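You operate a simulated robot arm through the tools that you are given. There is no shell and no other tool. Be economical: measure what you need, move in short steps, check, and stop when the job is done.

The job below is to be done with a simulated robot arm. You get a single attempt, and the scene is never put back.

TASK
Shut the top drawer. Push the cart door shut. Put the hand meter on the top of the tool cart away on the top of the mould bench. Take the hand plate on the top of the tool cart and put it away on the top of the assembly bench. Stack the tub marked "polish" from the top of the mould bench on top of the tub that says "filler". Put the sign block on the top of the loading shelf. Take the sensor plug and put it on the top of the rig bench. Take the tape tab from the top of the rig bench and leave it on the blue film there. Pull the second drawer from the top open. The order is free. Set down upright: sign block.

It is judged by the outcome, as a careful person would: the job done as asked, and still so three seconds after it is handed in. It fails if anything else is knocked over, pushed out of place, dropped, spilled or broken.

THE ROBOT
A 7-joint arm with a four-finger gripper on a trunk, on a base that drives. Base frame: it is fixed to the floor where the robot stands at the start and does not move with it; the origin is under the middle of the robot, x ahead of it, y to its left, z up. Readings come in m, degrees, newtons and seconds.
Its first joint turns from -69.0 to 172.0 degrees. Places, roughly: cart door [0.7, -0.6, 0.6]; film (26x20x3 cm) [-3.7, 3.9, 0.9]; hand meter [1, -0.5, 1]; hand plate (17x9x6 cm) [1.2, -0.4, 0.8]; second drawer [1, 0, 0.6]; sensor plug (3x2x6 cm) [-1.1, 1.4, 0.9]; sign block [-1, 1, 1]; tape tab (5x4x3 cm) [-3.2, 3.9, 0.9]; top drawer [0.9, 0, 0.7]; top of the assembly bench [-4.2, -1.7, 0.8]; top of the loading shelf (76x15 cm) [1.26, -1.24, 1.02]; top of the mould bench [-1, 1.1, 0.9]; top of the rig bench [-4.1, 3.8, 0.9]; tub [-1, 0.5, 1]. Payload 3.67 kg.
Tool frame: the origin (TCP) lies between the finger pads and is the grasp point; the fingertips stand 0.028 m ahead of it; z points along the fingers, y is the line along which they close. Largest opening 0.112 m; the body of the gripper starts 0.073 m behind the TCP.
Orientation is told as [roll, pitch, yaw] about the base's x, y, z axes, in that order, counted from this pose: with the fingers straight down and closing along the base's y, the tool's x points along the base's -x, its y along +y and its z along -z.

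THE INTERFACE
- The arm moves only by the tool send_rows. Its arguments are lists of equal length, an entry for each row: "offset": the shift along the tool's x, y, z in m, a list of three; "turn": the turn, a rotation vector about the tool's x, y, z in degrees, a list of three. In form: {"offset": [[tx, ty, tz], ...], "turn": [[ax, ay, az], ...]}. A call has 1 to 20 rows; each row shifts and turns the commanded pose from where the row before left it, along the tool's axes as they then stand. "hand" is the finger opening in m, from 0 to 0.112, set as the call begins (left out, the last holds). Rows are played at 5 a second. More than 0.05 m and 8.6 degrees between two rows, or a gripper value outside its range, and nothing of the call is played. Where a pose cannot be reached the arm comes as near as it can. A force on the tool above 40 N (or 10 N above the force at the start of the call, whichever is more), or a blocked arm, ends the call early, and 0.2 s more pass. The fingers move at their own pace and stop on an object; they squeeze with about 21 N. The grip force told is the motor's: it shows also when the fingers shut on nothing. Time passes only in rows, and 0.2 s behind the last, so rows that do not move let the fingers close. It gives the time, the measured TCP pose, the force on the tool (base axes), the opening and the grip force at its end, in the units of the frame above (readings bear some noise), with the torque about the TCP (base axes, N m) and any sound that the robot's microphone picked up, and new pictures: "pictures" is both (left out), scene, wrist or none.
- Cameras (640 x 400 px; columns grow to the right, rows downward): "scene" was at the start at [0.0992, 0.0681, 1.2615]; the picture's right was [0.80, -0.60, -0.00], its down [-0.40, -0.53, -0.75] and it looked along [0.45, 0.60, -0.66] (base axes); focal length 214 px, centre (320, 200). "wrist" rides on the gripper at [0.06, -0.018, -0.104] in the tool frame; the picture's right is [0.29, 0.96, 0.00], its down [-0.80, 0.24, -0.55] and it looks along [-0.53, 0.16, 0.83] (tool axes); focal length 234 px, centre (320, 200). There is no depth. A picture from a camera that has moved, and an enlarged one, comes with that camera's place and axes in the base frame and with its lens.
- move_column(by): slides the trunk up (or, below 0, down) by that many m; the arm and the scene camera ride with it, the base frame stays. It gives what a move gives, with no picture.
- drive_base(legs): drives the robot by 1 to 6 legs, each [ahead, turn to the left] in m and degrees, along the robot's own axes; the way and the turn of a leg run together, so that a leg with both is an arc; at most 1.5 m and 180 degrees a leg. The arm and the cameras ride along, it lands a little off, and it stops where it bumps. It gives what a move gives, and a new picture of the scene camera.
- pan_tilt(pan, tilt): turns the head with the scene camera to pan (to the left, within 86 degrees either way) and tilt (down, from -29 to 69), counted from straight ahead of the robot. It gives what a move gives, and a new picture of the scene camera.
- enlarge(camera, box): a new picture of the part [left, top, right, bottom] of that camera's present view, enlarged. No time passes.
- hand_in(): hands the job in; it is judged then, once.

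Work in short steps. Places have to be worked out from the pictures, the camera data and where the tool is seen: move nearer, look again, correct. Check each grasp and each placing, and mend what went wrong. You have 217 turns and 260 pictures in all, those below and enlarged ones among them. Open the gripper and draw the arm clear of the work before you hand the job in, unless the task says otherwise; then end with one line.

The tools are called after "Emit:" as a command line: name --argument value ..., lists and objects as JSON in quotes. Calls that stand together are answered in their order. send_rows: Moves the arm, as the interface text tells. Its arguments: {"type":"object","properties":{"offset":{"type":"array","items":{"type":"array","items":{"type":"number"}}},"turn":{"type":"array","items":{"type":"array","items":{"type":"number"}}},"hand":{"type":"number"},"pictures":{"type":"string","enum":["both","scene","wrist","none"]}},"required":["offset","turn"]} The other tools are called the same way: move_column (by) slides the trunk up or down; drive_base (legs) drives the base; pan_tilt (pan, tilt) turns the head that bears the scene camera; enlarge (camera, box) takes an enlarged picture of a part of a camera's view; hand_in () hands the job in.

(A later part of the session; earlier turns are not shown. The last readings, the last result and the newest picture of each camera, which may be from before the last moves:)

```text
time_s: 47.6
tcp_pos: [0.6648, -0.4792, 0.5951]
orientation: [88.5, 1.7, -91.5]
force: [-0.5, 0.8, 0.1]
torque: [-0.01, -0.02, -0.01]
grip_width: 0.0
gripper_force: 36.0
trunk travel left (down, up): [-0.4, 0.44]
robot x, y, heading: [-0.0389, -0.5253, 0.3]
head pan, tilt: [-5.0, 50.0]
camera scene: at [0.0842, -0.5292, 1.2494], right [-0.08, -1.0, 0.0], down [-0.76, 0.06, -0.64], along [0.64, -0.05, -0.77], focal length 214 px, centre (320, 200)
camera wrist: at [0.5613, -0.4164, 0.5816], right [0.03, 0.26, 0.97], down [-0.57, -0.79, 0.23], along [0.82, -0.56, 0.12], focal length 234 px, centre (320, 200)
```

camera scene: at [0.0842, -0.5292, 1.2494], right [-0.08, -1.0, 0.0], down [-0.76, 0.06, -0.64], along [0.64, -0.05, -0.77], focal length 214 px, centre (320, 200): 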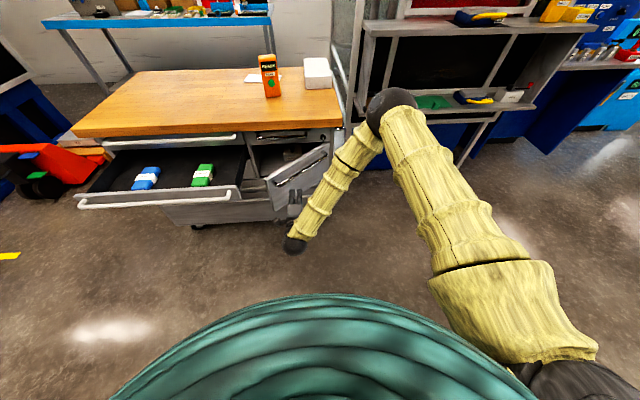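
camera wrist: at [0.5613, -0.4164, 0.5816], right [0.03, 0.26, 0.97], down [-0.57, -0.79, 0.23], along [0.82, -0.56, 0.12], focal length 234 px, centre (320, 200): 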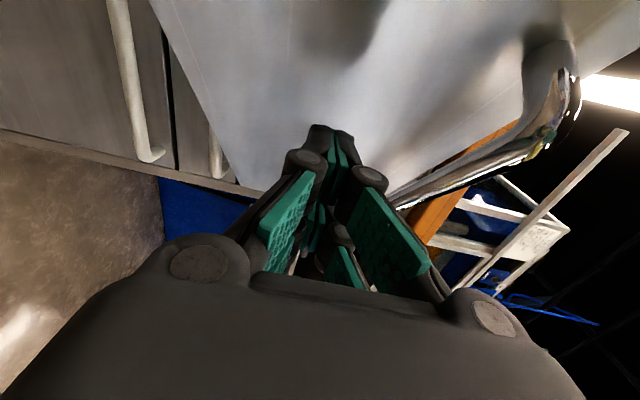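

The door is about half closed. Continue the arc inward.

Emit:
send_rows --offset '[[0.02, 0, 0.02], [0.02, 0, 0.025], [0.02, 0, 0.025], [0.01, 0, 0.025], [0, 0, 0.02], [0, 0, 0.015], [0, 0, 0.015], [0, 0, 0.01]]' --turn '[[0, 0, 0], [0, 0, 0], [0, 0, 0], [0, 0, 0], [0, 0, 0], [0, 0, 0], [0, 0, 0], [0, 0, 0]]'

```text
time_s: 49.4
tcp_pos: [0.821, -0.4111, 0.5945]
orientation: [88.4, 1.8, -91.3]
force: [-1.0, 0.7, 0.5]
torque: [0.01, -0.02, -0.01]
grip_width: 0.0
gripper_force: 36.1
trunk travel left (down, up): [-0.4, 0.44]
robot x, y, heading: [-0.0414, -0.5241, 0.4]
head pan, tilt: [-5.0, 50.0]
camera scene: at [0.0843, -0.5292, 1.2494], right [-0.08, -1.0, 0.0], down [-0.76, 0.06, -0.64], along [0.64, -0.05, -0.77], focal length 214 px, centre (320, 200)
camera wrist: at [0.7166, -0.3489, 0.5811], right [0.03, 0.26, 0.97], down [-0.57, -0.79, 0.23], along [0.82, -0.55, 0.12], focal length 234 px, centre (320, 200)
```

scene: 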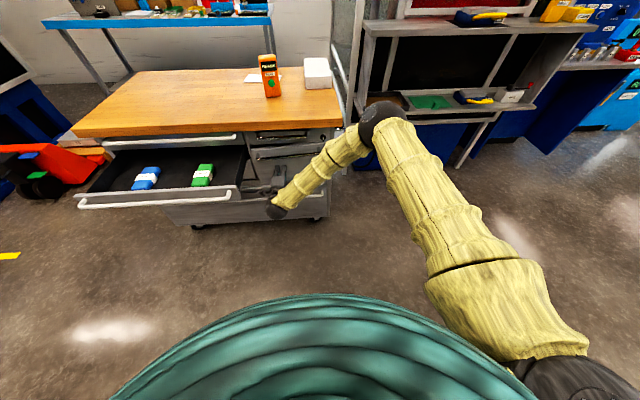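
wrist: 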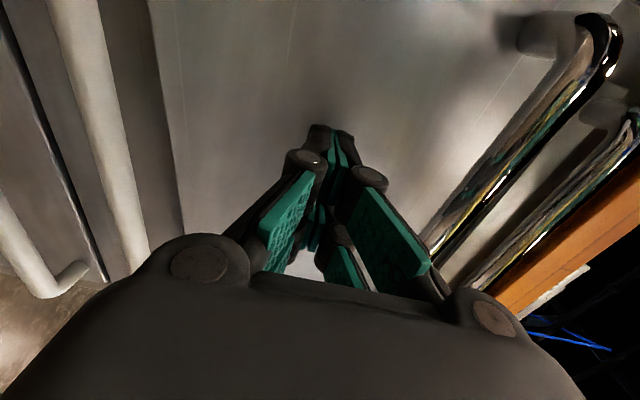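

Almost shut; push on slowly until resistance.

Emit:
send_rows --offset '[[0, 0, 0.008], [0, 0, 0.008], [0, 0, 0.008], [0, 0, 0.008], [0, 0, 0.008]]' --turn '[[0, 0, 0], [0, 0, 0], [0, 0, 0], [0, 0, 0], [0, 0, 0]]' --pictures "wrist"

```text
time_s: 50.5
tcp_pos: [0.8507, -0.4114, 0.5926]
orientation: [88.2, 2.0, -91.1]
force: [-14.5, -2.6, 5.8]
torque: [0.16, -0.24, 0.3]
grip_width: 0.0001
gripper_force: 36.1
trunk travel left (down, up): [-0.4, 0.44]
robot x, y, heading: [-0.0403, -0.5264, 0.5]
head pan, tilt: [-5.0, 50.0]
stopped in row 5: the force on the tool passed its limit at 52 N (the readings are from after the stop); the commanded pose is now the measured one
camera wrist: at [0.7446, -0.3492, 0.5793], right [0.04, 0.26, 0.97], down [-0.56, -0.79, 0.23], along [0.83, -0.55, 0.12], focal length 234 px, centre (320, 200)
```

wrist: 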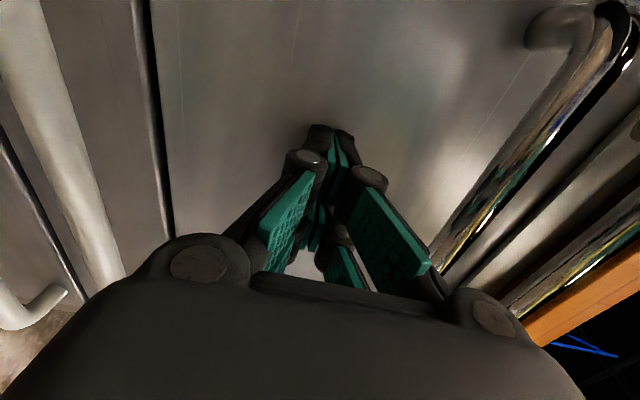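

The door is shut against its stop. I'll back out, rise, and turn the fingers down for picking the meter.

Emit:
send_rows --offset '[[0, 0, -0.04], [0, 0, -0.05], [0, 0, -0.05], [0, 0, -0.05], [0, 0, -0.04], [0, 0.05, 0], [0, 0.05, 0], [0, 0.05, 0], [0, 0.05, 0], [0, 0.05, 0], [0, 0.05, 0], [0, 0.05, 0], [0, 0.05, 0], [0, 0.05, 0], [0, 0.05, 0], [0, 0.05, 0]]' --turn '[[0, 0, 0], [0, 0, 0], [0, 0, 0], [0, 0, 0], [0, 0, 0], [0, 0, 0], [0, 0, 0], [0, 0, 0], [0, 0, 0], [0, 0, 0], [0, 0, 0], [0, 0, 0], [0, 0, 0], [0, 0, 0], [0, 0, 0], [0, 0, 0]]' --pictures "none"

Emit:
send_rows --offset '[[0, 0, 0], [0, 0, 0], [0, 0, 0], [0, 0, 0], [0, 0, 0], [0, 0, 0], [0, 0, 0], [0, 0, 0], [0, 0, 0], [0, 0, 0], [0, 0, 0]]' --turn '[[8.2, 0, 0], [8.2, 0, 0], [8.2, 0, 0], [8.2, 0, 0], [8.2, 0, 0], [8.2, 0, 0], [8.2, 0, 0], [8.2, 0, 0], [8.2, 0, 0], [8.2, 0, 0], [6.2, 0, 0]]' --hand 0.112

```text
time_s: 53.9
tcp_pos: [0.6371, -0.4234, 1.1488]
orientation: [88.1, 1.7, -91.1]
force: [0.2, -0.5, -0.5]
torque: [-0.04, 0.05, 0.0]
grip_width: 0.0
gripper_force: 36.0
trunk travel left (down, up): [-0.4, 0.44]
robot x, y, heading: [-0.0415, -0.5208, 0.4]
head pan, tilt: [-5.0, 50.0]
```

```text
time_s: 56.3
tcp_pos: [0.6388, -0.4229, 1.1473]
orientation: [-0.3, 1.6, -91.2]
force: [0.5, 0.2, -0.1]
torque: [0.0, -0.02, 0.01]
grip_width: 0.1121
gripper_force: 0.0
trunk travel left (down, up): [-0.4, 0.44]
robot x, y, heading: [-0.044, -0.5235, 0.2]
head pan, tilt: [-5.0, 50.0]
camera scene: at [0.0843, -0.5292, 1.2494], right [-0.08, -1.0, 0.0], down [-0.76, 0.06, -0.64], along [0.64, -0.05, -0.77], focal length 214 px, centre (320, 200)
camera wrist: at [0.6211, -0.3668, 1.2532], right [0.96, 0.27, 0.01], down [0.22, -0.82, 0.53], along [0.15, -0.51, -0.85], focal length 234 px, centre (320, 200)
```

scene: 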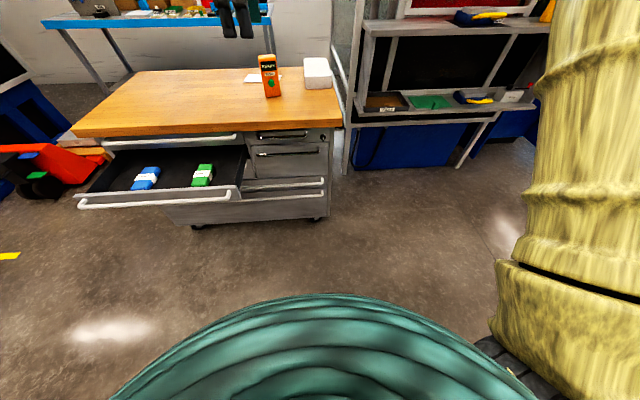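
wrist: 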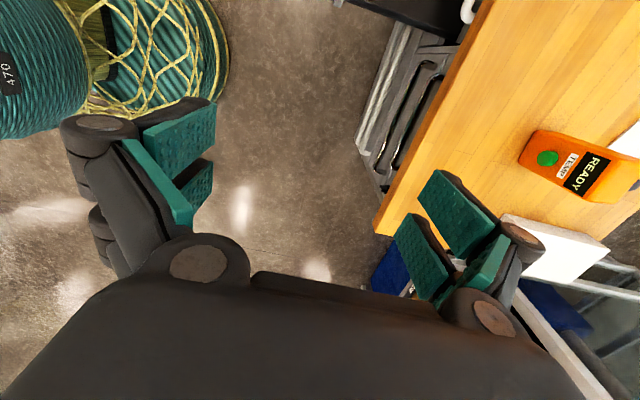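

Door and top drawer are shut, second drawer open. The meter stands at about (1.08,-0.395), top z≈0.96, table z≈0.81; out of reach, so I drive ahead with a slight shift right away from the open drawer.

Emit:
drive_base --legs '[[0.19, -30], [0.19, 30]]'

Emit:
send_rows --offset '[[0, 0, 0], [0, 0, 0], [0, 0, 0]]' --turn '[[0, 0, -6], [0, 0, -6], [0, 0, -6]]'

```text
time_s: 59.6
tcp_pos: [1.0016, -0.5107, 1.1472]
orientation: [-0.1, 1.7, -90.8]
force: [-0.1, 0.9, -0.8]
torque: [0.02, 0.04, 0.01]
grip_width: 0.1121
gripper_force: 0.0
trunk travel left (down, up): [-0.4, 0.44]
robot x, y, heading: [0.3193, -0.6223, 0.9]
head pan, tilt: [-5.0, 50.0]
camera scene: at [0.4482, -0.6208, 1.2493], right [-0.07, -1.0, 0.0], down [-0.76, 0.06, -0.64], along [0.64, -0.05, -0.77], focal length 214 px, centre (320, 200)
```

scene: 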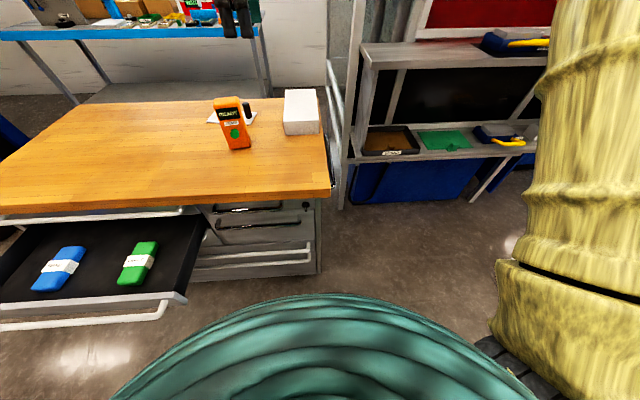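

```text
time_s: 60.4
tcp_pos: [1.002, -0.5121, 1.148]
orientation: [0.5, 1.7, -72.7]
force: [0.2, 0.5, -0.3]
torque: [0.01, 0.01, 0.0]
grip_width: 0.112
gripper_force: 0.0
trunk travel left (down, up): [-0.4, 0.44]
robot x, y, heading: [0.3175, -0.6152, 1.0]
head pan, tilt: [-5.0, 50.0]
camera scene: at [0.4477, -0.6213, 1.2494], right [-0.07, -1.0, 0.0], down [-0.76, 0.06, -0.64], along [0.64, -0.05, -0.77], focal length 214 px, centre (320, 200)
camera wrist: at [0.9654, -0.4638, 1.2533], right [0.83, 0.56, 0.02], down [0.47, -0.71, 0.53], along [0.31, -0.43, -0.85], focal length 234 px, centre (320, 200)
```

scene: 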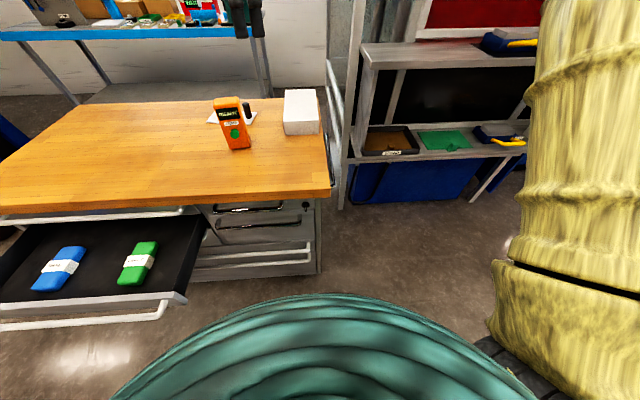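
wrist: 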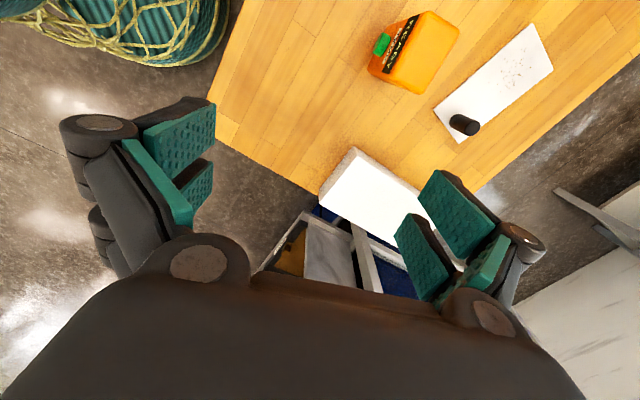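

From the wrist view the meter's top centre is about (1.06,-0.40), 4 cm deep along x, 7 cm wide, turned ~8°. I'll line up above it.

Emit:
send_rows --offset '[[0, 0, 0], [0.033, 0.025, 0], [0.033, 0.025, 0], [0.034, 0.025, 0], [0, 0, 0.03], [0, 0, 0.04]]' --turn '[[0, 0, 8.5], [0, 0, 0], [0, 0, 0], [0, 0, 0], [0, 0, 0], [0, 0, 0]]'

```text
time_s: 61.8
tcp_pos: [1.0633, -0.3996, 1.0802]
orientation: [0.1, 1.6, -81.3]
force: [0.8, -0.5, 0.7]
torque: [0.04, 0.0, -0.01]
grip_width: 0.1116
gripper_force: 0.1
trunk travel left (down, up): [-0.4, 0.44]
robot x, y, heading: [0.3205, -0.618, 0.7]
head pan, tilt: [-5.0, 50.0]
camera scene: at [0.4482, -0.6211, 1.2494], right [-0.07, -1.0, 0.0], down [-0.76, 0.06, -0.64], along [0.64, -0.05, -0.77], focal length 214 px, centre (320, 200)
camera wrist: at [1.0346, -0.346, 1.1863], right [0.9, 0.43, 0.01], down [0.36, -0.77, 0.53], along [0.24, -0.47, -0.85], focal length 234 px, centre (320, 200)
```

scene: 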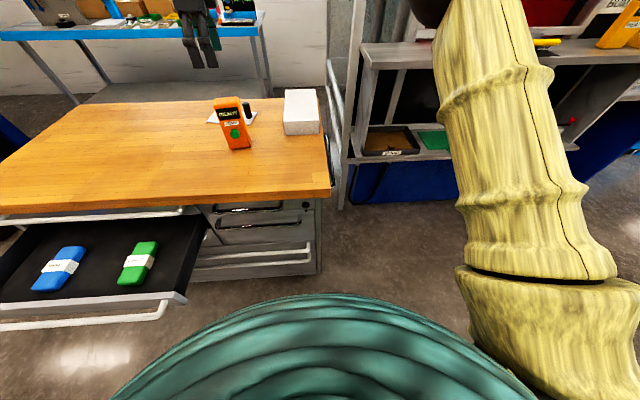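
wrist: 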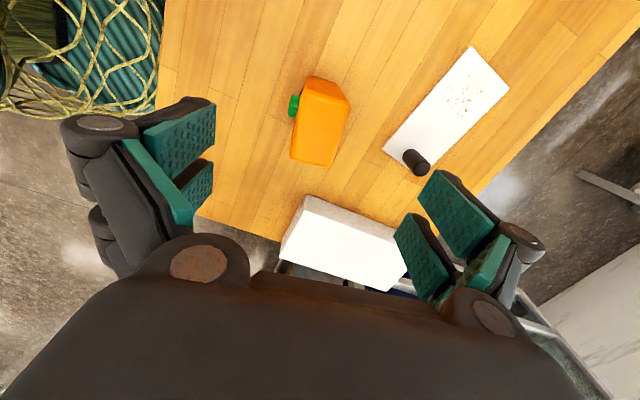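

Aligned over the meter. I'll descend 15.5 cm and then close.

Emit:
send_rows --offset '[[0, 0, 0.04], [0, 0, 0.04], [0, 0, 0.04], [0, 0, 0.035]]' --turn '[[0, 0, 0], [0, 0, 0], [0, 0, 0], [0, 0, 0]]'

```text
time_s: 62.8
tcp_pos: [1.0622, -0.3947, 0.924]
orientation: [0.2, 1.8, -81.3]
force: [0.6, -0.4, -0.2]
torque: [-0.01, 0.05, -0.03]
grip_width: 0.1118
gripper_force: 0.1
trunk travel left (down, up): [-0.4, 0.44]
robot x, y, heading: [0.3206, -0.6181, 0.8]
head pan, tilt: [-5.0, 50.0]
camera scene: at [0.4482, -0.6211, 1.2494], right [-0.07, -1.0, 0.0], down [-0.76, 0.06, -0.64], along [0.64, -0.05, -0.77], focal length 214 px, centre (320, 200)
camera wrist: at [1.0336, -0.3412, 1.0302], right [0.9, 0.43, 0.01], down [0.36, -0.77, 0.53], along [0.24, -0.48, -0.85], focal length 234 px, centre (320, 200)
```

scene: 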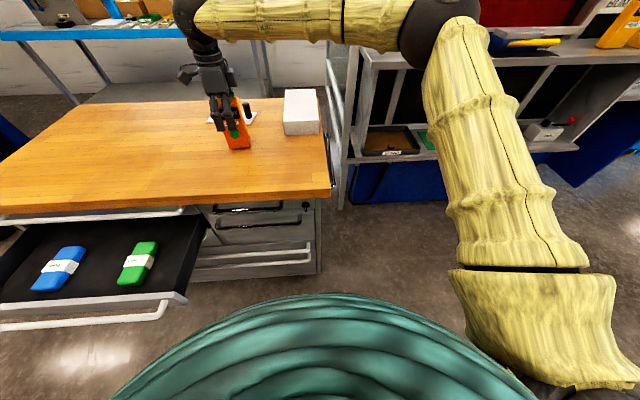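
wrist: 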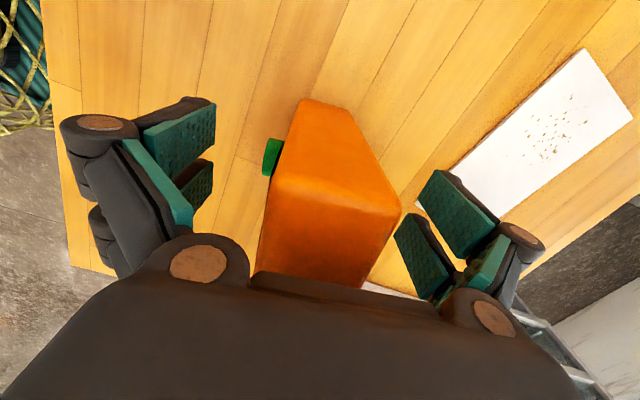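

The meter top lies centred between the fingers (about 6 mm further in x). I'll shift 6 mm and close.

Emit:
send_rows --offset '[[0, 0.006, 0], [0, 0, 0], [0, 0, 0], [0, 0, 0]]' --turn '[[0, 0, 0], [0, 0, 0], [0, 0, 0], [0, 0, 0]]' --hand 0.0

```text
time_s: 63.8
tcp_pos: [1.0668, -0.394, 0.9257]
orientation: [0.2, 1.6, -81.3]
force: [-0.4, 0.1, 0.9]
torque: [0.01, 0.01, -0.05]
grip_width: 0.0457
gripper_force: 20.6
trunk travel left (down, up): [-0.4, 0.44]
robot x, y, heading: [0.3258, -0.6142, 0.6]
head pan, tilt: [-5.0, 50.0]
camera scene: at [0.4476, -0.6212, 1.2494], right [-0.07, -1.0, 0.0], down [-0.76, 0.06, -0.64], along [0.64, -0.05, -0.77], focal length 214 px, centre (320, 200)
camera wrist: at [1.0393, -0.3406, 1.031], right [0.9, 0.43, 0.01], down [0.36, -0.77, 0.53], along [0.24, -0.48, -0.85], focal length 234 px, centre (320, 200)
```

scene: 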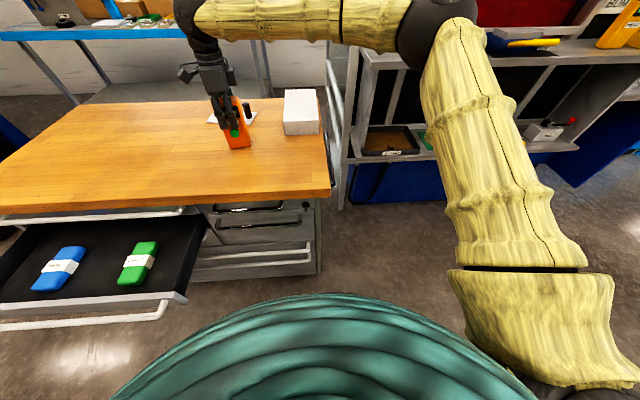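
wrist: 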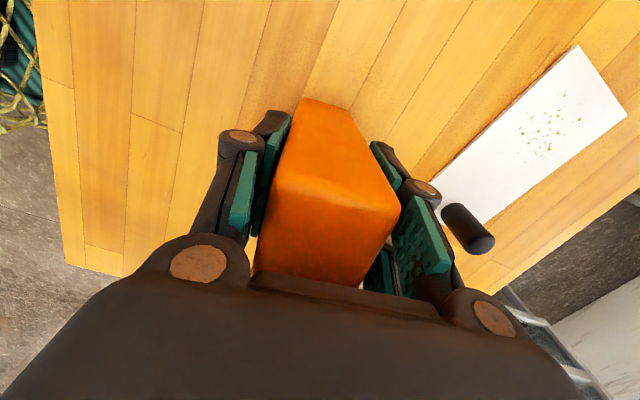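

Gripped (4.6 cm). I'll lift 18 cm, back away from the cart, and look to the left at the mould bench.

Emit:
send_rows --offset '[[0, 0, -0.03], [0, 0, -0.05], [0, 0, -0.05], [0, 0, -0.05], [0, -0.05, 0], [0, -0.05, 0], [0, -0.05, 0], [0, -0.05, 0]]' --turn '[[0, 0, 0], [0, 0, 0], [0, 0, 0], [0, 0, 0], [0, 0, 0], [0, 0, 0], [0, 0, 0], [0, 0, 0]]' --pictures "wrist"

Emit:
drive_base --legs '[[-0.6, 0], [0, 90]]'

Emit:
pan_tilt --pan 40 --tilt 20

```text
time_s: 65.6
tcp_pos: [0.8674, -0.4323, 1.1075]
orientation: [0.3, 1.7, -81.5]
force: [0.0, 0.3, -1.9]
torque: [0.06, -0.01, -0.02]
grip_width: 0.0456
gripper_force: 21.2
trunk travel left (down, up): [-0.4, 0.44]
robot x, y, heading: [0.3229, -0.6189, 0.7]
head pan, tilt: [-5.0, 50.0]
camera wrist: at [0.8397, -0.3784, 1.2128], right [0.9, 0.43, 0.01], down [0.36, -0.77, 0.53], along [0.24, -0.47, -0.85], focal length 234 px, centre (320, 200)
```

wrist: 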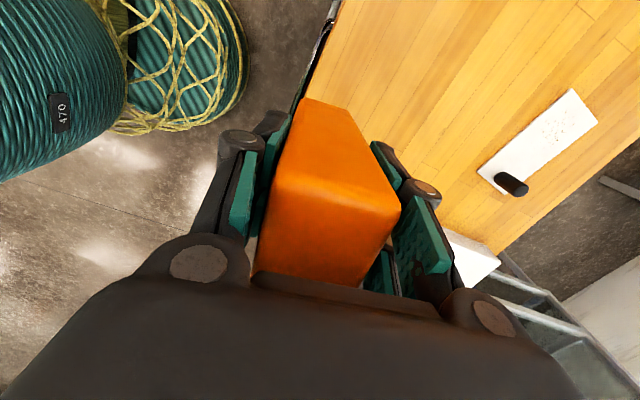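

```text
time_s: 72.8
tcp_pos: [-0.4431, -0.0745, 1.1069]
orientation: [0.2, 1.7, 6.9]
force: [0.0, 0.4, -2.8]
torque: [0.02, 0.02, 0.0]
grip_width: 0.0457
gripper_force: 21.3
trunk travel left (down, up): [-0.4, 0.44]
robot x, y, heading: [-0.2745, -0.6305, 88.9]
head pan, tilt: [-5.0, 50.0]
camera scene: at [-0.2676, -0.4989, 1.2494], right [0.99, -0.11, 0.0], down [-0.08, -0.76, -0.64], along [0.07, 0.64, -0.77], focal length 214 px, centre (320, 200)
```

scene: 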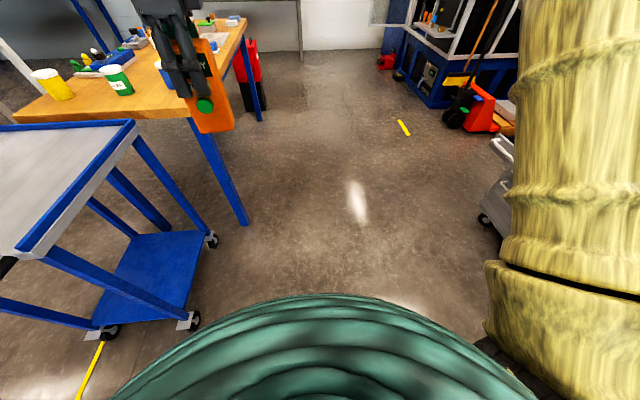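

```text
time_s: 73.9
tcp_pos: [-0.4433, -0.074, 1.1073]
orientation: [0.2, 1.7, 6.8]
force: [-0.3, 0.5, -2.8]
torque: [0.01, 0.02, -0.04]
grip_width: 0.0457
gripper_force: 21.2
trunk travel left (down, up): [-0.4, 0.44]
robot x, y, heading: [-0.2745, -0.6247, 89.1]
head pan, tilt: [40.0, 20.0]
camera scene: at [-0.3339, -0.503, 1.2949], right [0.78, 0.63, 0.0], down [0.21, -0.27, -0.94], along [-0.59, 0.73, -0.34], focal length 214 px, centre (320, 200)
```

scene: 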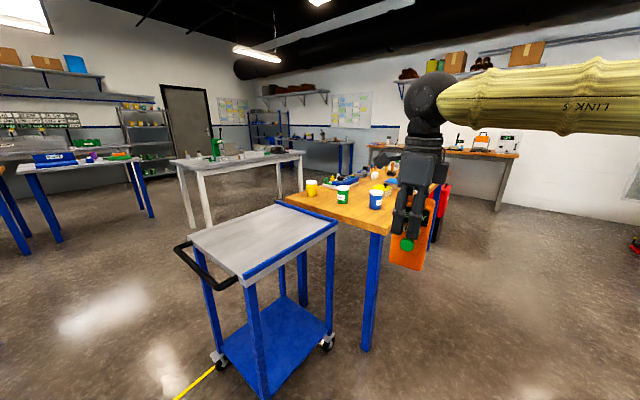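

The mould bench lies left, its near edge at x≈-0.62 running y 0.2–1.7, with three tubs on it. I'll raise the trunk for clearance, and drive up beside it, then turn to face it.

Emit:
move_column --by 0.2

Emit:
drive_base --legs '[[0.75, -10], [0.75, 10], [0, 90]]'

Emit:
pan_tilt --pan 0 --tilt 45

```text
time_s: 76.0
tcp_pos: [-0.4425, -0.0741, 1.3061]
orientation: [0.2, 1.7, 6.8]
force: [-0.1, -0.4, -2.9]
torque: [0.0, 0.0, -0.01]
grip_width: 0.0458
gripper_force: 20.9
trunk travel left (down, up): [-0.6, 0.24]
robot x, y, heading: [-0.2741, -0.6262, 89.0]
head pan, tilt: [40.0, 20.0]
```

```text
time_s: 87.7
tcp_pos: [-0.642, 0.7164, 1.3065]
orientation: [0.1, 1.8, 95.0]
force: [0.4, -0.3, -2.9]
torque: [-0.02, 0.0, -0.02]
grip_width: 0.0461
gripper_force: 21.2
trunk travel left (down, up): [-0.6, 0.24]
robot x, y, heading: [-0.0866, 0.8665, 177.1]
head pan, tilt: [40.0, 20.0]
camera scene: at [-0.2107, 0.8155, 1.495], right [-0.6, 0.8, 0.0], down [0.27, 0.21, -0.94], along [-0.75, -0.57, -0.34], focal length 214 px, centre (320, 200)
```

scene: 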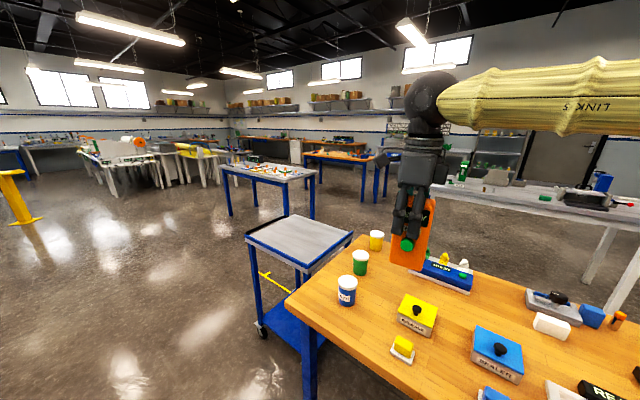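

```text
time_s: 88.7
tcp_pos: [-0.6425, 0.717, 1.306]
orientation: [0.3, 1.6, 95.1]
force: [-0.1, -0.2, -2.1]
torque: [0.03, -0.04, 0.0]
grip_width: 0.0459
gripper_force: 20.8
trunk travel left (down, up): [-0.6, 0.24]
robot x, y, heading: [-0.0841, 0.8675, 177.4]
head pan, tilt: [0.0, 45.0]
camera scene: at [-0.2177, 0.8759, 1.4564], right [0.05, 1.0, 0.0], down [0.71, -0.03, -0.71], along [-0.71, 0.03, -0.71], focal length 214 px, centre (320, 200)
```

scene: 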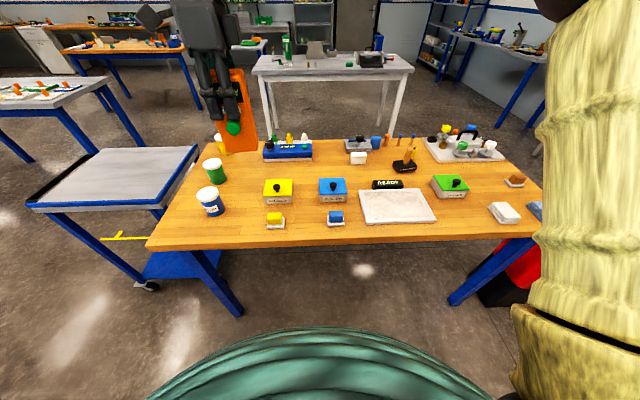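

Bench in view with many items. I'll enlarge it to identify them.

Emit:
enlarge --camera "scene" --box '[150, 115, 350, 240]'

Emit:
enlarge --camera "scene" --box '[340, 115, 540, 240]'

```text
3.20 times, centred on (250, 178) of scene
camera zoom: at [-0.2177, 0.8759, 1.4564], right [0.05, 1.0, 0.0], down [0.71, -0.03, -0.71], along [-0.71, 0.03, -0.71], focal length 686 px, centre (544, 272)
```

zoom: 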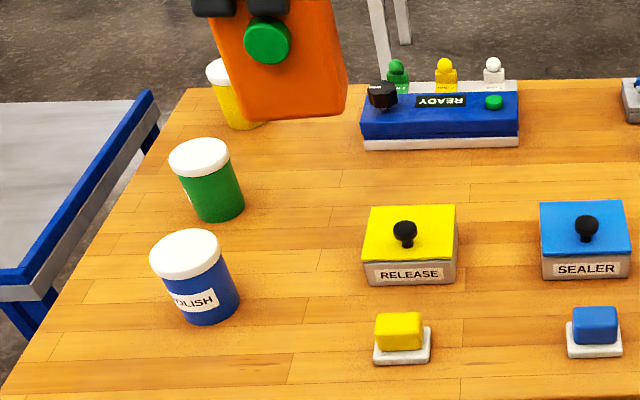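

```text
3.20 times, centred on (440, 178) of scene
camera zoom: at [-0.2177, 0.8759, 1.4564], right [0.05, 1.0, 0.0], down [0.71, -0.03, -0.71], along [-0.71, 0.03, -0.71], focal length 686 px, centre (-64, 272)
```

zoom: 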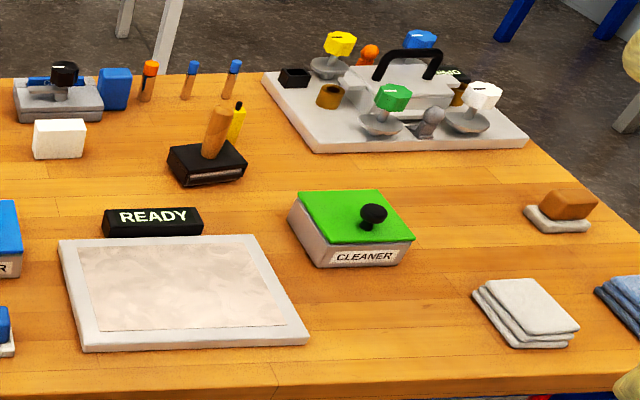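

Polish is the blue tub. I'll place the meter in the free spot at about (-0.91,0.585) between the tubs and the RELEASE box; first go above and check with the wrist camera.

Emit:
send_rows --offset '[[0.018, 0.0463, 0], [0.018, 0.0463, 0], [0.018, 0.0463, 0], [0.018, 0.0463, 0], [0.018, 0.0463, 0], [0.018, 0.0463, 0], [0, 0, 0.05], [0, 0, 0.05], [0, 0, 0.05], [0, 0, 0.05]]' --turn '[[0, 0, 0], [0, 0, 0], [0, 0, 0], [0, 0, 0], [0, 0, 0], [0, 0, 0], [0, 0, 0], [0, 0, 0], [0, 0, 0], [0, 0, 0]]'

```text
time_s: 90.9
tcp_pos: [-0.9101, 0.5798, 1.1098]
orientation: [0.2, 1.6, 95.1]
force: [0.0, -0.9, -1.6]
torque: [-0.02, 0.0, -0.03]
grip_width: 0.0457
gripper_force: 21.2
trunk travel left (down, up): [-0.6, 0.24]
robot x, y, heading: [-0.089, 0.8677, 177.1]
head pan, tilt: [0.0, 45.0]
camera scene: at [-0.2191, 0.8744, 1.4562], right [0.05, 1.0, 0.0], down [0.71, -0.03, -0.71], along [-0.71, 0.04, -0.71], focal length 214 px, centre (320, 200)
camera wrist: at [-0.8887, 0.5234, 1.2154], right [-0.93, -0.37, 0.01], down [-0.31, 0.79, 0.53], along [-0.21, 0.49, -0.85], focal length 234 px, centre (320, 200)
```

scene: 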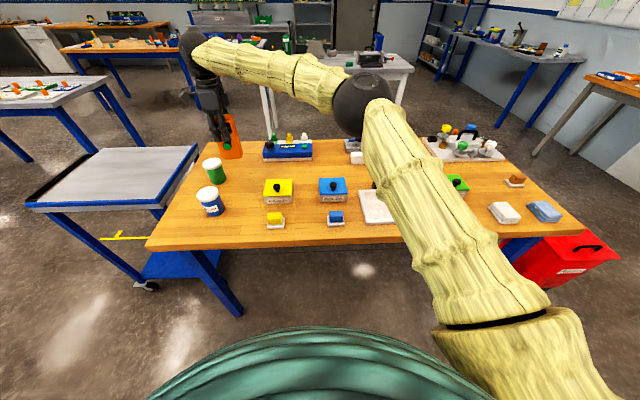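
wrist: 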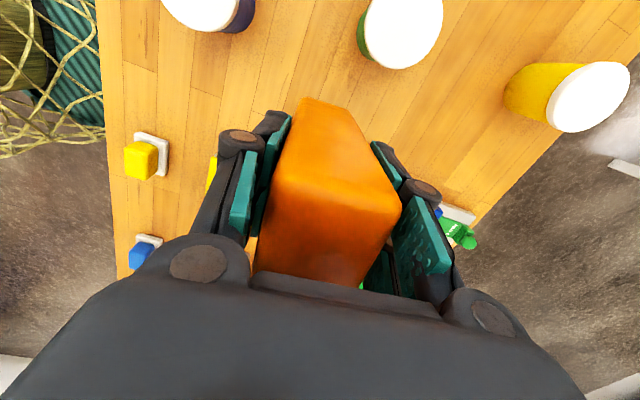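

The spot is free; green tub at (-0.96,0.48), RELEASE box from y≈0.68. I'll shift 3 cm toward +y and lower until touch.

Emit:
send_rows --offset '[[-0.03, 0, 0.03], [0, 0, 0.04], [0, 0, 0.02], [0, 0, 0.01], [0, 0, 0.01], [0, 0, 0.008], [0, 0, 0.008], [0, 0, 0.008], [0, 0, 0.008], [0, 0, 0.008], [0, 0, 0.008], [0, 0, 0.008], [0, 0, 0.008]]' --turn '[[0, 0, 0], [0, 0, 0], [0, 0, 0], [0, 0, 0], [0, 0, 0], [0, 0, 0], [0, 0, 0], [0, 0, 0], [0, 0, 0], [0, 0, 0], [0, 0, 0], [0, 0, 0], [0, 0, 0]]'

```text
time_s: 93.4
tcp_pos: [-0.9132, 0.6045, 0.9611]
orientation: [0.6, 2.0, 95.0]
force: [6.0, 3.4, 20.3]
torque: [0.59, -0.79, 0.02]
grip_width: 0.0457
gripper_force: 21.6
trunk travel left (down, up): [-0.6, 0.24]
robot x, y, heading: [-0.0827, 0.8671, 177.0]
head pan, tilt: [0.0, 45.0]
stopped in row 12: the force on the tool passed its limit at 45 N (the readings are from after the stop); the commanded pose is now the measured one
camera scene: at [-0.2158, 0.8766, 1.4567], right [0.05, 1.0, 0.0], down [0.71, -0.04, -0.71], along [-0.71, 0.03, -0.71], focal length 214 px, centre (320, 200)
camera wrist: at [-0.89, 0.5507, 1.0664], right [-0.93, -0.37, 0.02], down [-0.3, 0.79, 0.53], along [-0.21, 0.49, -0.85], focal length 234 px, centre (320, 200)
```

scene: 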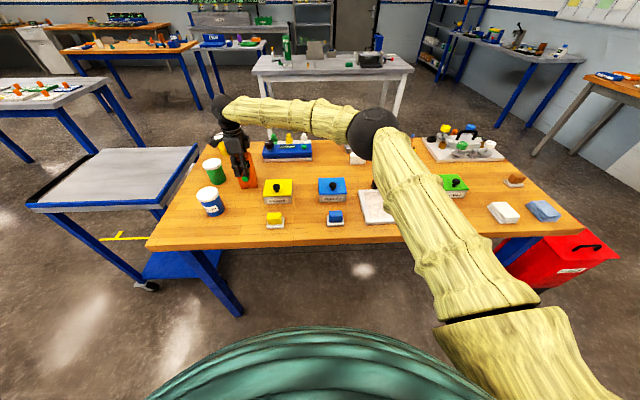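
wrist: 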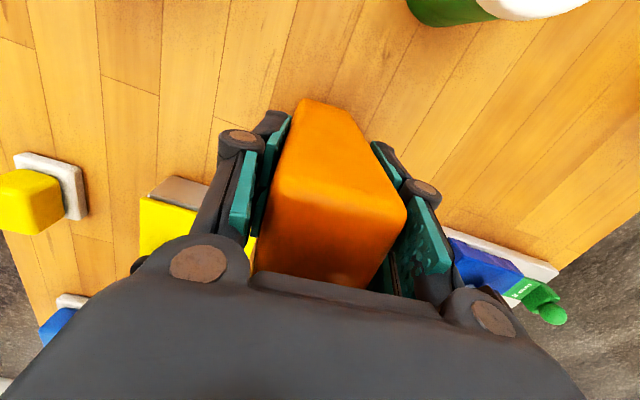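

Contact at TCP z≈0.961 (bench top ≈0.85). I'll open the fingers and rise.

Emit:
send_rows --offset '[[0, 0, -0.003], [0, 0, 0], [0, 0, 0]]' --turn '[[0, 0, 0], [0, 0, 0], [0, 0, 0]]' --hand 0.1 --pictures "none"

Emit:
send_rows --offset '[[0, 0, -0.03], [0, 0, -0.05], [0, 0, -0.05], [0, 0, -0.05], [0, 0, -0.05]]' --turn '[[0, 0, 0], [0, 0, 0], [0, 0, 0], [0, 0, 0], [0, 0, 0]]'

```text
time_s: 94.2
tcp_pos: [-0.9129, 0.6044, 0.9594]
orientation: [0.5, 1.9, 95.1]
force: [0.2, -0.3, 0.6]
torque: [-0.01, -0.02, 0.02]
grip_width: 0.1
gripper_force: 0.0
trunk travel left (down, up): [-0.6, 0.24]
robot x, y, heading: [-0.0837, 0.8682, 177.4]
head pan, tilt: [0.0, 45.0]
```

```text
time_s: 95.4
tcp_pos: [-0.9118, 0.6147, 1.1874]
orientation: [0.5, 1.8, 95.1]
force: [0.1, 0.8, -0.4]
torque: [0.0, 0.05, 0.0]
grip_width: 0.0999
gripper_force: 0.1
trunk travel left (down, up): [-0.6, 0.24]
robot x, y, heading: [-0.084, 0.8685, 177.1]
head pan, tilt: [0.0, 45.0]
camera scene: at [-0.2163, 0.8757, 1.4564], right [0.05, 1.0, 0.0], down [0.71, -0.04, -0.71], along [-0.71, 0.04, -0.71], focal length 214 px, centre (320, 200)
camera wrist: at [-0.8895, 0.5598, 1.2946], right [-0.93, -0.37, 0.02], down [-0.31, 0.79, 0.53], along [-0.21, 0.49, -0.85], focal length 234 px, centre (320, 200)
```

scene: 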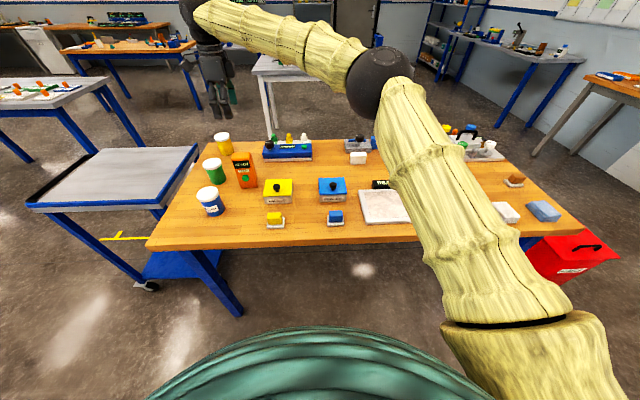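
wrist: 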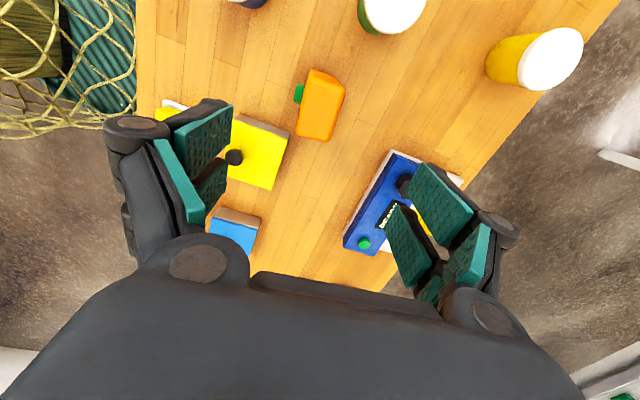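

The meter stands well. Now I look at the tub labels.

Emit:
enlarge --camera "scene" --box '[190, 120, 270, 220]'

```text
4.00 times, centred on (230, 170) of scene
camera zoom: at [-0.2163, 0.8757, 1.4564], right [0.05, 1.0, 0.0], down [0.71, -0.04, -0.71], along [-0.71, 0.04, -0.71], focal length 858 px, centre (680, 320)
```

zoom: 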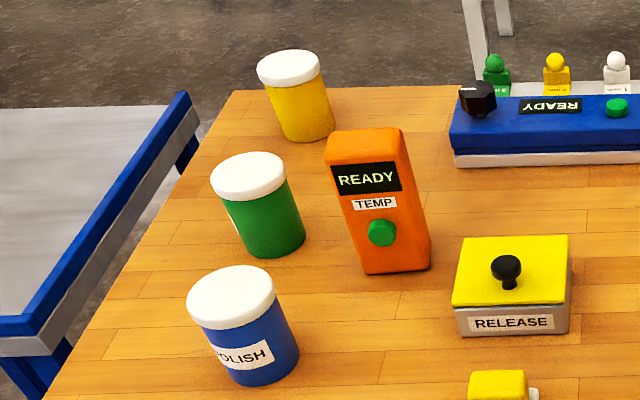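

The green and yellow labels aren't visible from here. I'll move the hand round to the -y side of the tubs and tilt the wrist camera to read them.

Emit:
send_rows --offset '[[0.046, -0.0117, 0], [0.046, -0.0117, 0], [0.046, -0.0117, 0], [0.046, -0.0117, 0], [0.046, -0.0117, 0], [0.046, -0.0117, 0], [0.046, -0.0117, 0], [0, 0, 0.04], [0, 0, 0.04], [0, 0, 0.04], [0, 0, 0], [0, 0, 0], [0, 0, 0]]' --turn '[[0, 0, 0], [0, 0, 0], [0, 0, 0], [0, 0, 0], [0, 0, 0], [0, 0, 0], [0, 0, 0], [0, 0, 0], [0, 0, 0], [0, 0, 0], [0, -8, 0], [0, -8, 0], [0, -8, 0]]' --hand 0.112 --pictures "wrist"

```text
time_s: 98.2
tcp_pos: [-0.8779, 0.4999, 1.0794]
orientation: [0.5, -6.1, 94.9]
force: [0.3, 0.4, 0.2]
torque: [-0.01, -0.01, -0.02]
grip_width: 0.112
gripper_force: 0.2
out of reach, approached as far as the arm can: row 3, 4, 5, 6, 7, 11, 12, 13
trunk travel left (down, up): [-0.6, 0.24]
robot x, y, heading: [-0.0855, 0.8741, 177.1]
head pan, tilt: [0.0, 45.0]
camera wrist: at [-0.8544, 0.4323, 1.1761], right [-0.93, -0.37, -0.02], down [-0.3, 0.71, 0.64], along [-0.22, 0.6, -0.77], focal length 234 px, centre (320, 200)
```

wrist: 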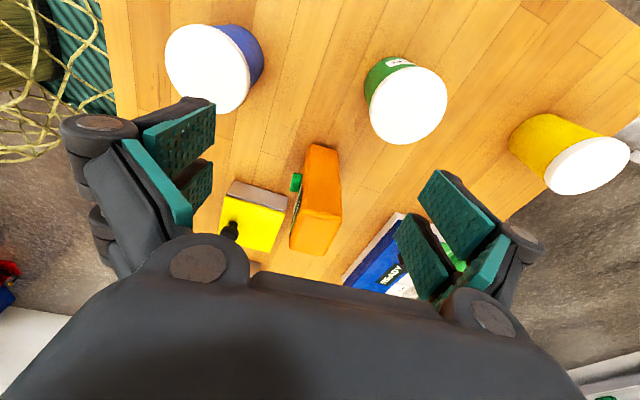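

Reach ends here, but the green tub's label is peeking out; I'll enlarge.

Emit:
enlarge --camera "wrist" --box '[350, 30, 470, 150]'

Emit:
pan_tilt --pan 35 --tilt 35

```text
3.33 times, centred on (410, 90) of wrist
camera zoom: at [-0.8544, 0.4323, 1.1761], right [-0.93, -0.37, -0.02], down [-0.3, 0.71, 0.64], along [-0.22, 0.6, -0.77], focal length 781 px, centre (20, 567)
```

zoom: 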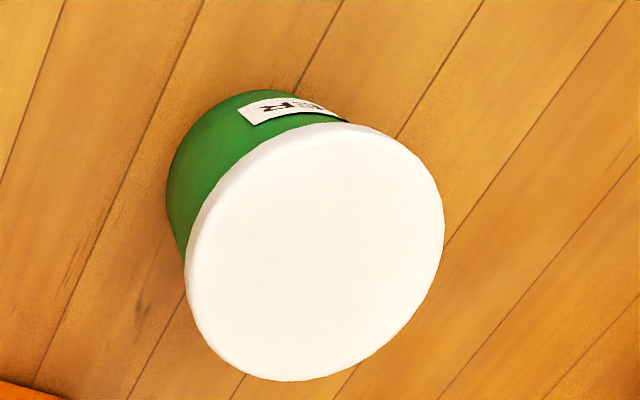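

```text
time_s: 99.2
tcp_pos: [-0.8786, 0.5009, 1.0791]
orientation: [0.6, -6.1, 94.9]
force: [0.4, -0.1, 0.3]
torque: [-0.01, -0.01, -0.01]
grip_width: 0.1119
gripper_force: 0.0
trunk travel left (down, up): [-0.6, 0.24]
robot x, y, heading: [-0.0846, 0.8669, 177.4]
head pan, tilt: [35.0, 35.0]
camera scene: at [-0.211, 0.8249, 1.4711], right [-0.53, 0.85, 0.0], down [0.49, 0.3, -0.82], along [-0.69, -0.44, -0.57], focal length 214 px, centre (320, 200)
```

scene: 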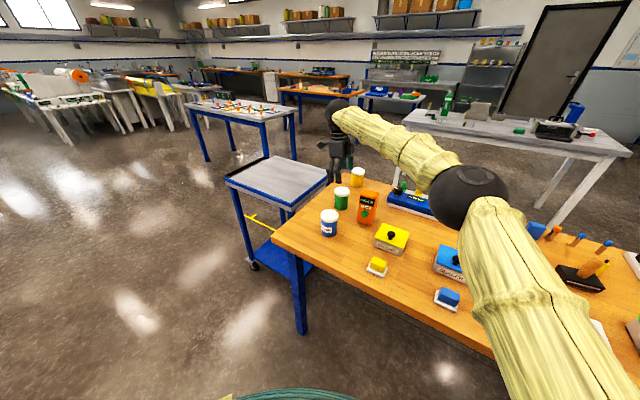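

Labels face away. I'll raise the hand and drive nearer to the tubs' end of the bench, so the wrist camera can get round to read them.

Emit:
send_rows --offset '[[0, 0, -0.05], [0, 0, -0.05], [0, 0, -0.03]]' --turn '[[0, 8, 0], [0, 0, 0], [0, 0, 0]]' --pictures "none"

Emit:
drive_base --legs '[[0, 70], [0.48, 0], [0, -67]]'

```text
time_s: 100.0
tcp_pos: [-0.878, 0.5003, 1.2089]
orientation: [0.5, 2.0, 95.0]
force: [-0.4, 0.7, 0.9]
torque: [-0.02, 0.02, 0.04]
grip_width: 0.1121
gripper_force: 0.1
trunk travel left (down, up): [-0.6, 0.24]
robot x, y, heading: [-0.0835, 0.867, 177.2]
head pan, tilt: [35.0, 35.0]
```

```text
time_s: 108.8
tcp_pos: [-1.042, 0.0156, 1.2071]
orientation: [0.4, 2.1, 97.6]
force: [-1.0, 0.1, 0.1]
torque: [0.01, -0.01, -0.04]
grip_width: 0.1118
gripper_force: 0.0
trunk travel left (down, up): [-0.6, 0.24]
robot x, y, heading: [-0.2676, 0.4206, 179.9]
head pan, tilt: [35.0, 35.0]
camera scene: at [-0.3921, 0.373, 1.4711], right [-0.57, 0.82, 0.0], down [0.47, 0.33, -0.82], along [-0.67, -0.47, -0.57], focal length 214 px, centre (320, 200)
```

scene: 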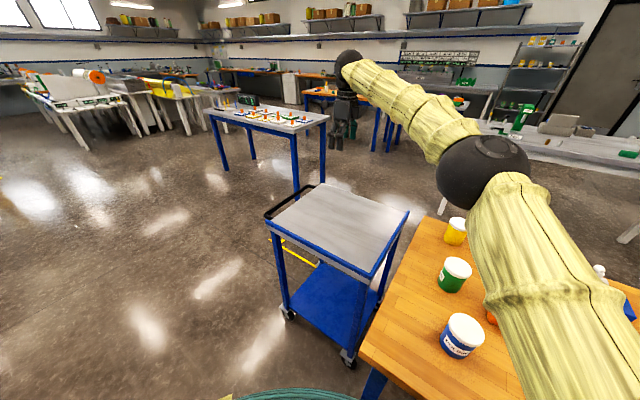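

I'll try the zoom on the tubs from here.

Emit:
enlarge --camera "scene" --box '[420, 205, 500, 305]'

Emit:
send_rows --offset '[[0, 0, 0], [0, 0, 0], [0, 0, 0], [0, 0, 0], [0, 0, 0]]' --turn '[[0, -8, 0], [0, -8, 0], [0, -8, 0], [0, -4, 0], [0, 0, 0]]' --pictures "wrist"

```text
4.00 times, centred on (460, 255) of scene
camera zoom: at [-0.3921, 0.373, 1.4711], right [-0.57, 0.82, 0.0], down [0.47, 0.33, -0.82], along [-0.67, -0.47, -0.57], focal length 858 px, centre (-240, -20)
```

zoom: 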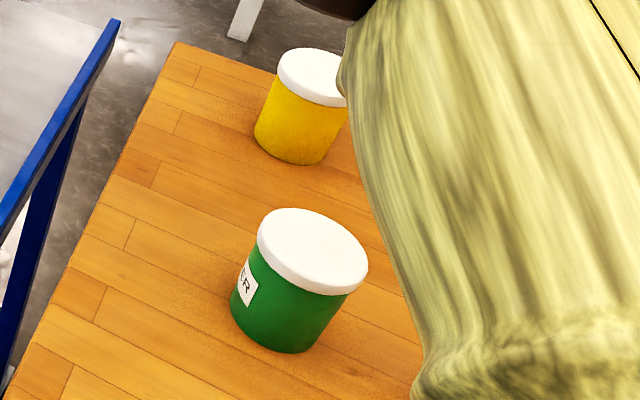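

```text
time_s: 110.0
tcp_pos: [-1.0425, 0.0152, 1.2084]
orientation: [0.4, 1.9, 97.7]
force: [0.3, 0.6, -0.5]
torque: [0.01, 0.0, 0.01]
grip_width: 0.1119
gripper_force: 0.1
out of reach, approached as far as the arm can: row 1, 2, 3, 4
trunk travel left (down, up): [-0.6, 0.24]
robot x, y, heading: [-0.267, 0.4243, 179.5]
head pan, tilt: [35.0, 35.0]
camera wrist: at [-1.0174, -0.0383, 1.3134], right [-0.91, -0.41, 0.02], down [-0.34, 0.78, 0.53], along [-0.23, 0.48, -0.85], focal length 234 px, centre (320, 200)
```

wrist: 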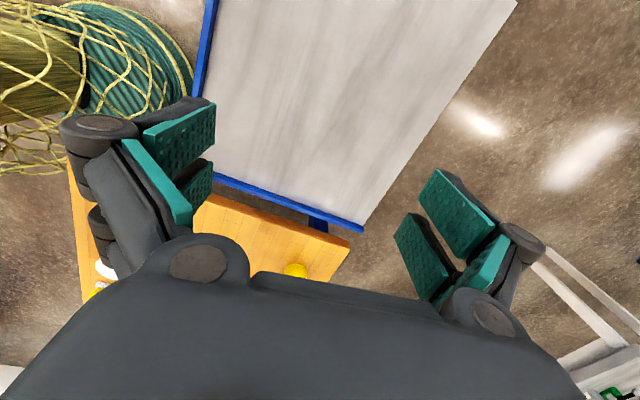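

The green label ends in "…ER" – I need certainty. I'll bring the wrist camera nearer to the -y side of the tubs.

Emit:
send_rows --offset '[[-0.045, -0.021, 0.02], [-0.045, -0.021, 0.02], [-0.045, -0.021, 0.02], [-0.045, -0.021, 0.02], [-0.045, -0.021, 0.02], [-0.045, -0.021, 0.02]]' --turn '[[0, 0, 0], [0, 0, 0], [0, 0, 0], [0, 0, 0], [0, 0, 0], [0, 0, 0]]' --pictures "wrist"

```text
refused: row 1 steps farther than a row can; nothing moved
```

Emit:
send_rows --offset '[[-0.039, -0.018, 0.018], [-0.039, -0.018, 0.018], [-0.039, -0.018, 0.018], [-0.039, -0.018, 0.018], [-0.039, -0.018, 0.018], [-0.039, -0.018, 0.018], [-0.039, -0.018, 0.018]]' --turn '[[0, 0, 0], [0, 0, 0], [0, 0, 0], [0, 0, 0], [0, 0, 0], [0, 0, 0], [0, 0, 0]]' --pictures "wrist"

```text
time_s: 111.7
tcp_pos: [-0.9552, 0.3011, 1.0739]
orientation: [0.4, 2.0, 97.7]
force: [-0.2, 0.7, -0.6]
torque: [-0.05, 0.0, 0.0]
grip_width: 0.1118
gripper_force: 0.1
trunk travel left (down, up): [-0.6, 0.24]
robot x, y, heading: [-0.2672, 0.4239, 179.8]
head pan, tilt: [35.0, 35.0]
camera wrist: at [-0.9299, 0.2481, 1.1794], right [-0.91, -0.41, 0.02], down [-0.34, 0.78, 0.53], along [-0.23, 0.47, -0.85], focal length 234 px, centre (320, 200)
```

wrist: 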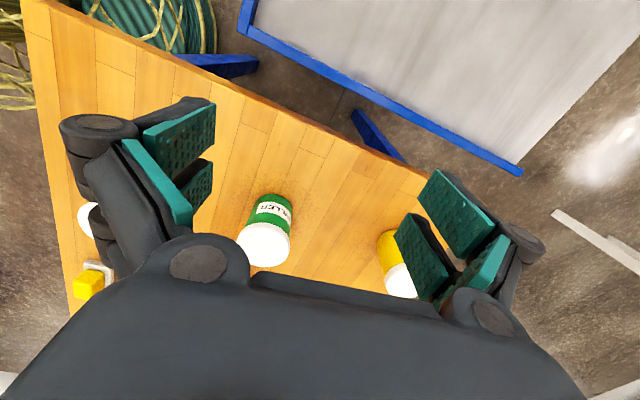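

Emit:
enlarge --camera "wrist" --box '[230, 180, 310, 280]'

```text
4.00 times, centred on (270, 230) of wrist
camera zoom: at [-0.9299, 0.2481, 1.1794], right [-0.91, -0.41, 0.02], down [-0.34, 0.78, 0.53], along [-0.23, 0.47, -0.85], focal length 937 px, centre (520, 80)
```

zoom: 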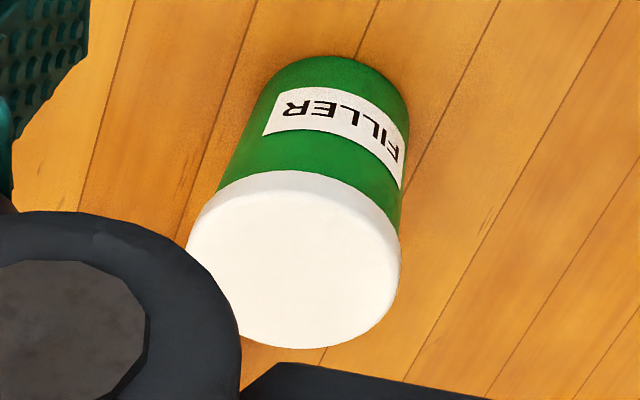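

Green is the FILLER tub. Now I move above the blue polish tub (≈(-0.80,0.50)) for alignment.

Emit:
send_rows --offset '[[-0.03, -0.03, 0], [-0.03, -0.03, 0], [-0.03, -0.03, 0], [-0.03, -0.03, 0], [-0.03, -0.03, 0], [-0.028, -0.03, 0]]' --turn '[[0, 0, 0], [0, 0, 0], [0, 0, 0], [0, 0, 0], [0, 0, 0], [0, 0, 0]]'

```text
time_s: 113.0
tcp_pos: [-0.7976, 0.4962, 1.0664]
orientation: [0.5, 2.0, 97.7]
force: [-0.3, 0.2, 0.4]
torque: [-0.03, 0.01, 0.02]
grip_width: 0.1121
gripper_force: 0.0
trunk travel left (down, up): [-0.6, 0.24]
robot x, y, heading: [-0.2694, 0.4236, 179.9]
head pan, tilt: [35.0, 35.0]
camera scene: at [-0.391, 0.3743, 1.4713], right [-0.57, 0.82, 0.0], down [0.47, 0.33, -0.82], along [-0.67, -0.47, -0.57], focal length 214 px, centre (320, 200)
camera wrist: at [-0.7725, 0.444, 1.1719], right [-0.91, -0.41, 0.02], down [-0.34, 0.78, 0.53], along [-0.23, 0.47, -0.85], focal length 234 px, centre (320, 200)
```

scene: 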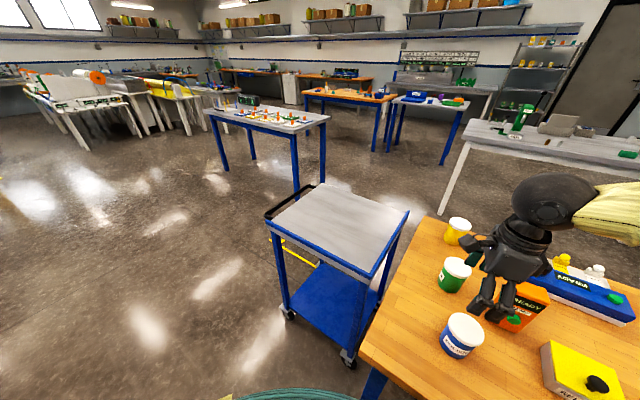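
wrist: 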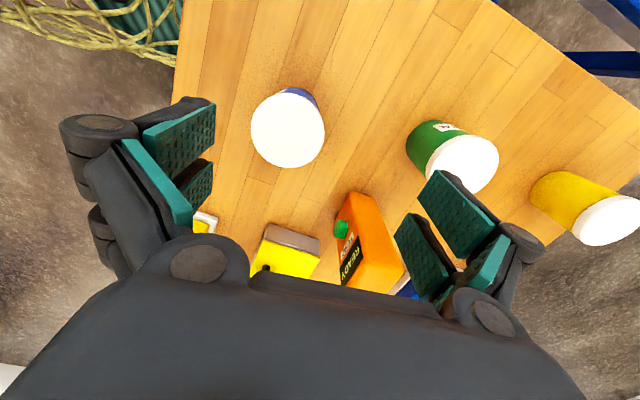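

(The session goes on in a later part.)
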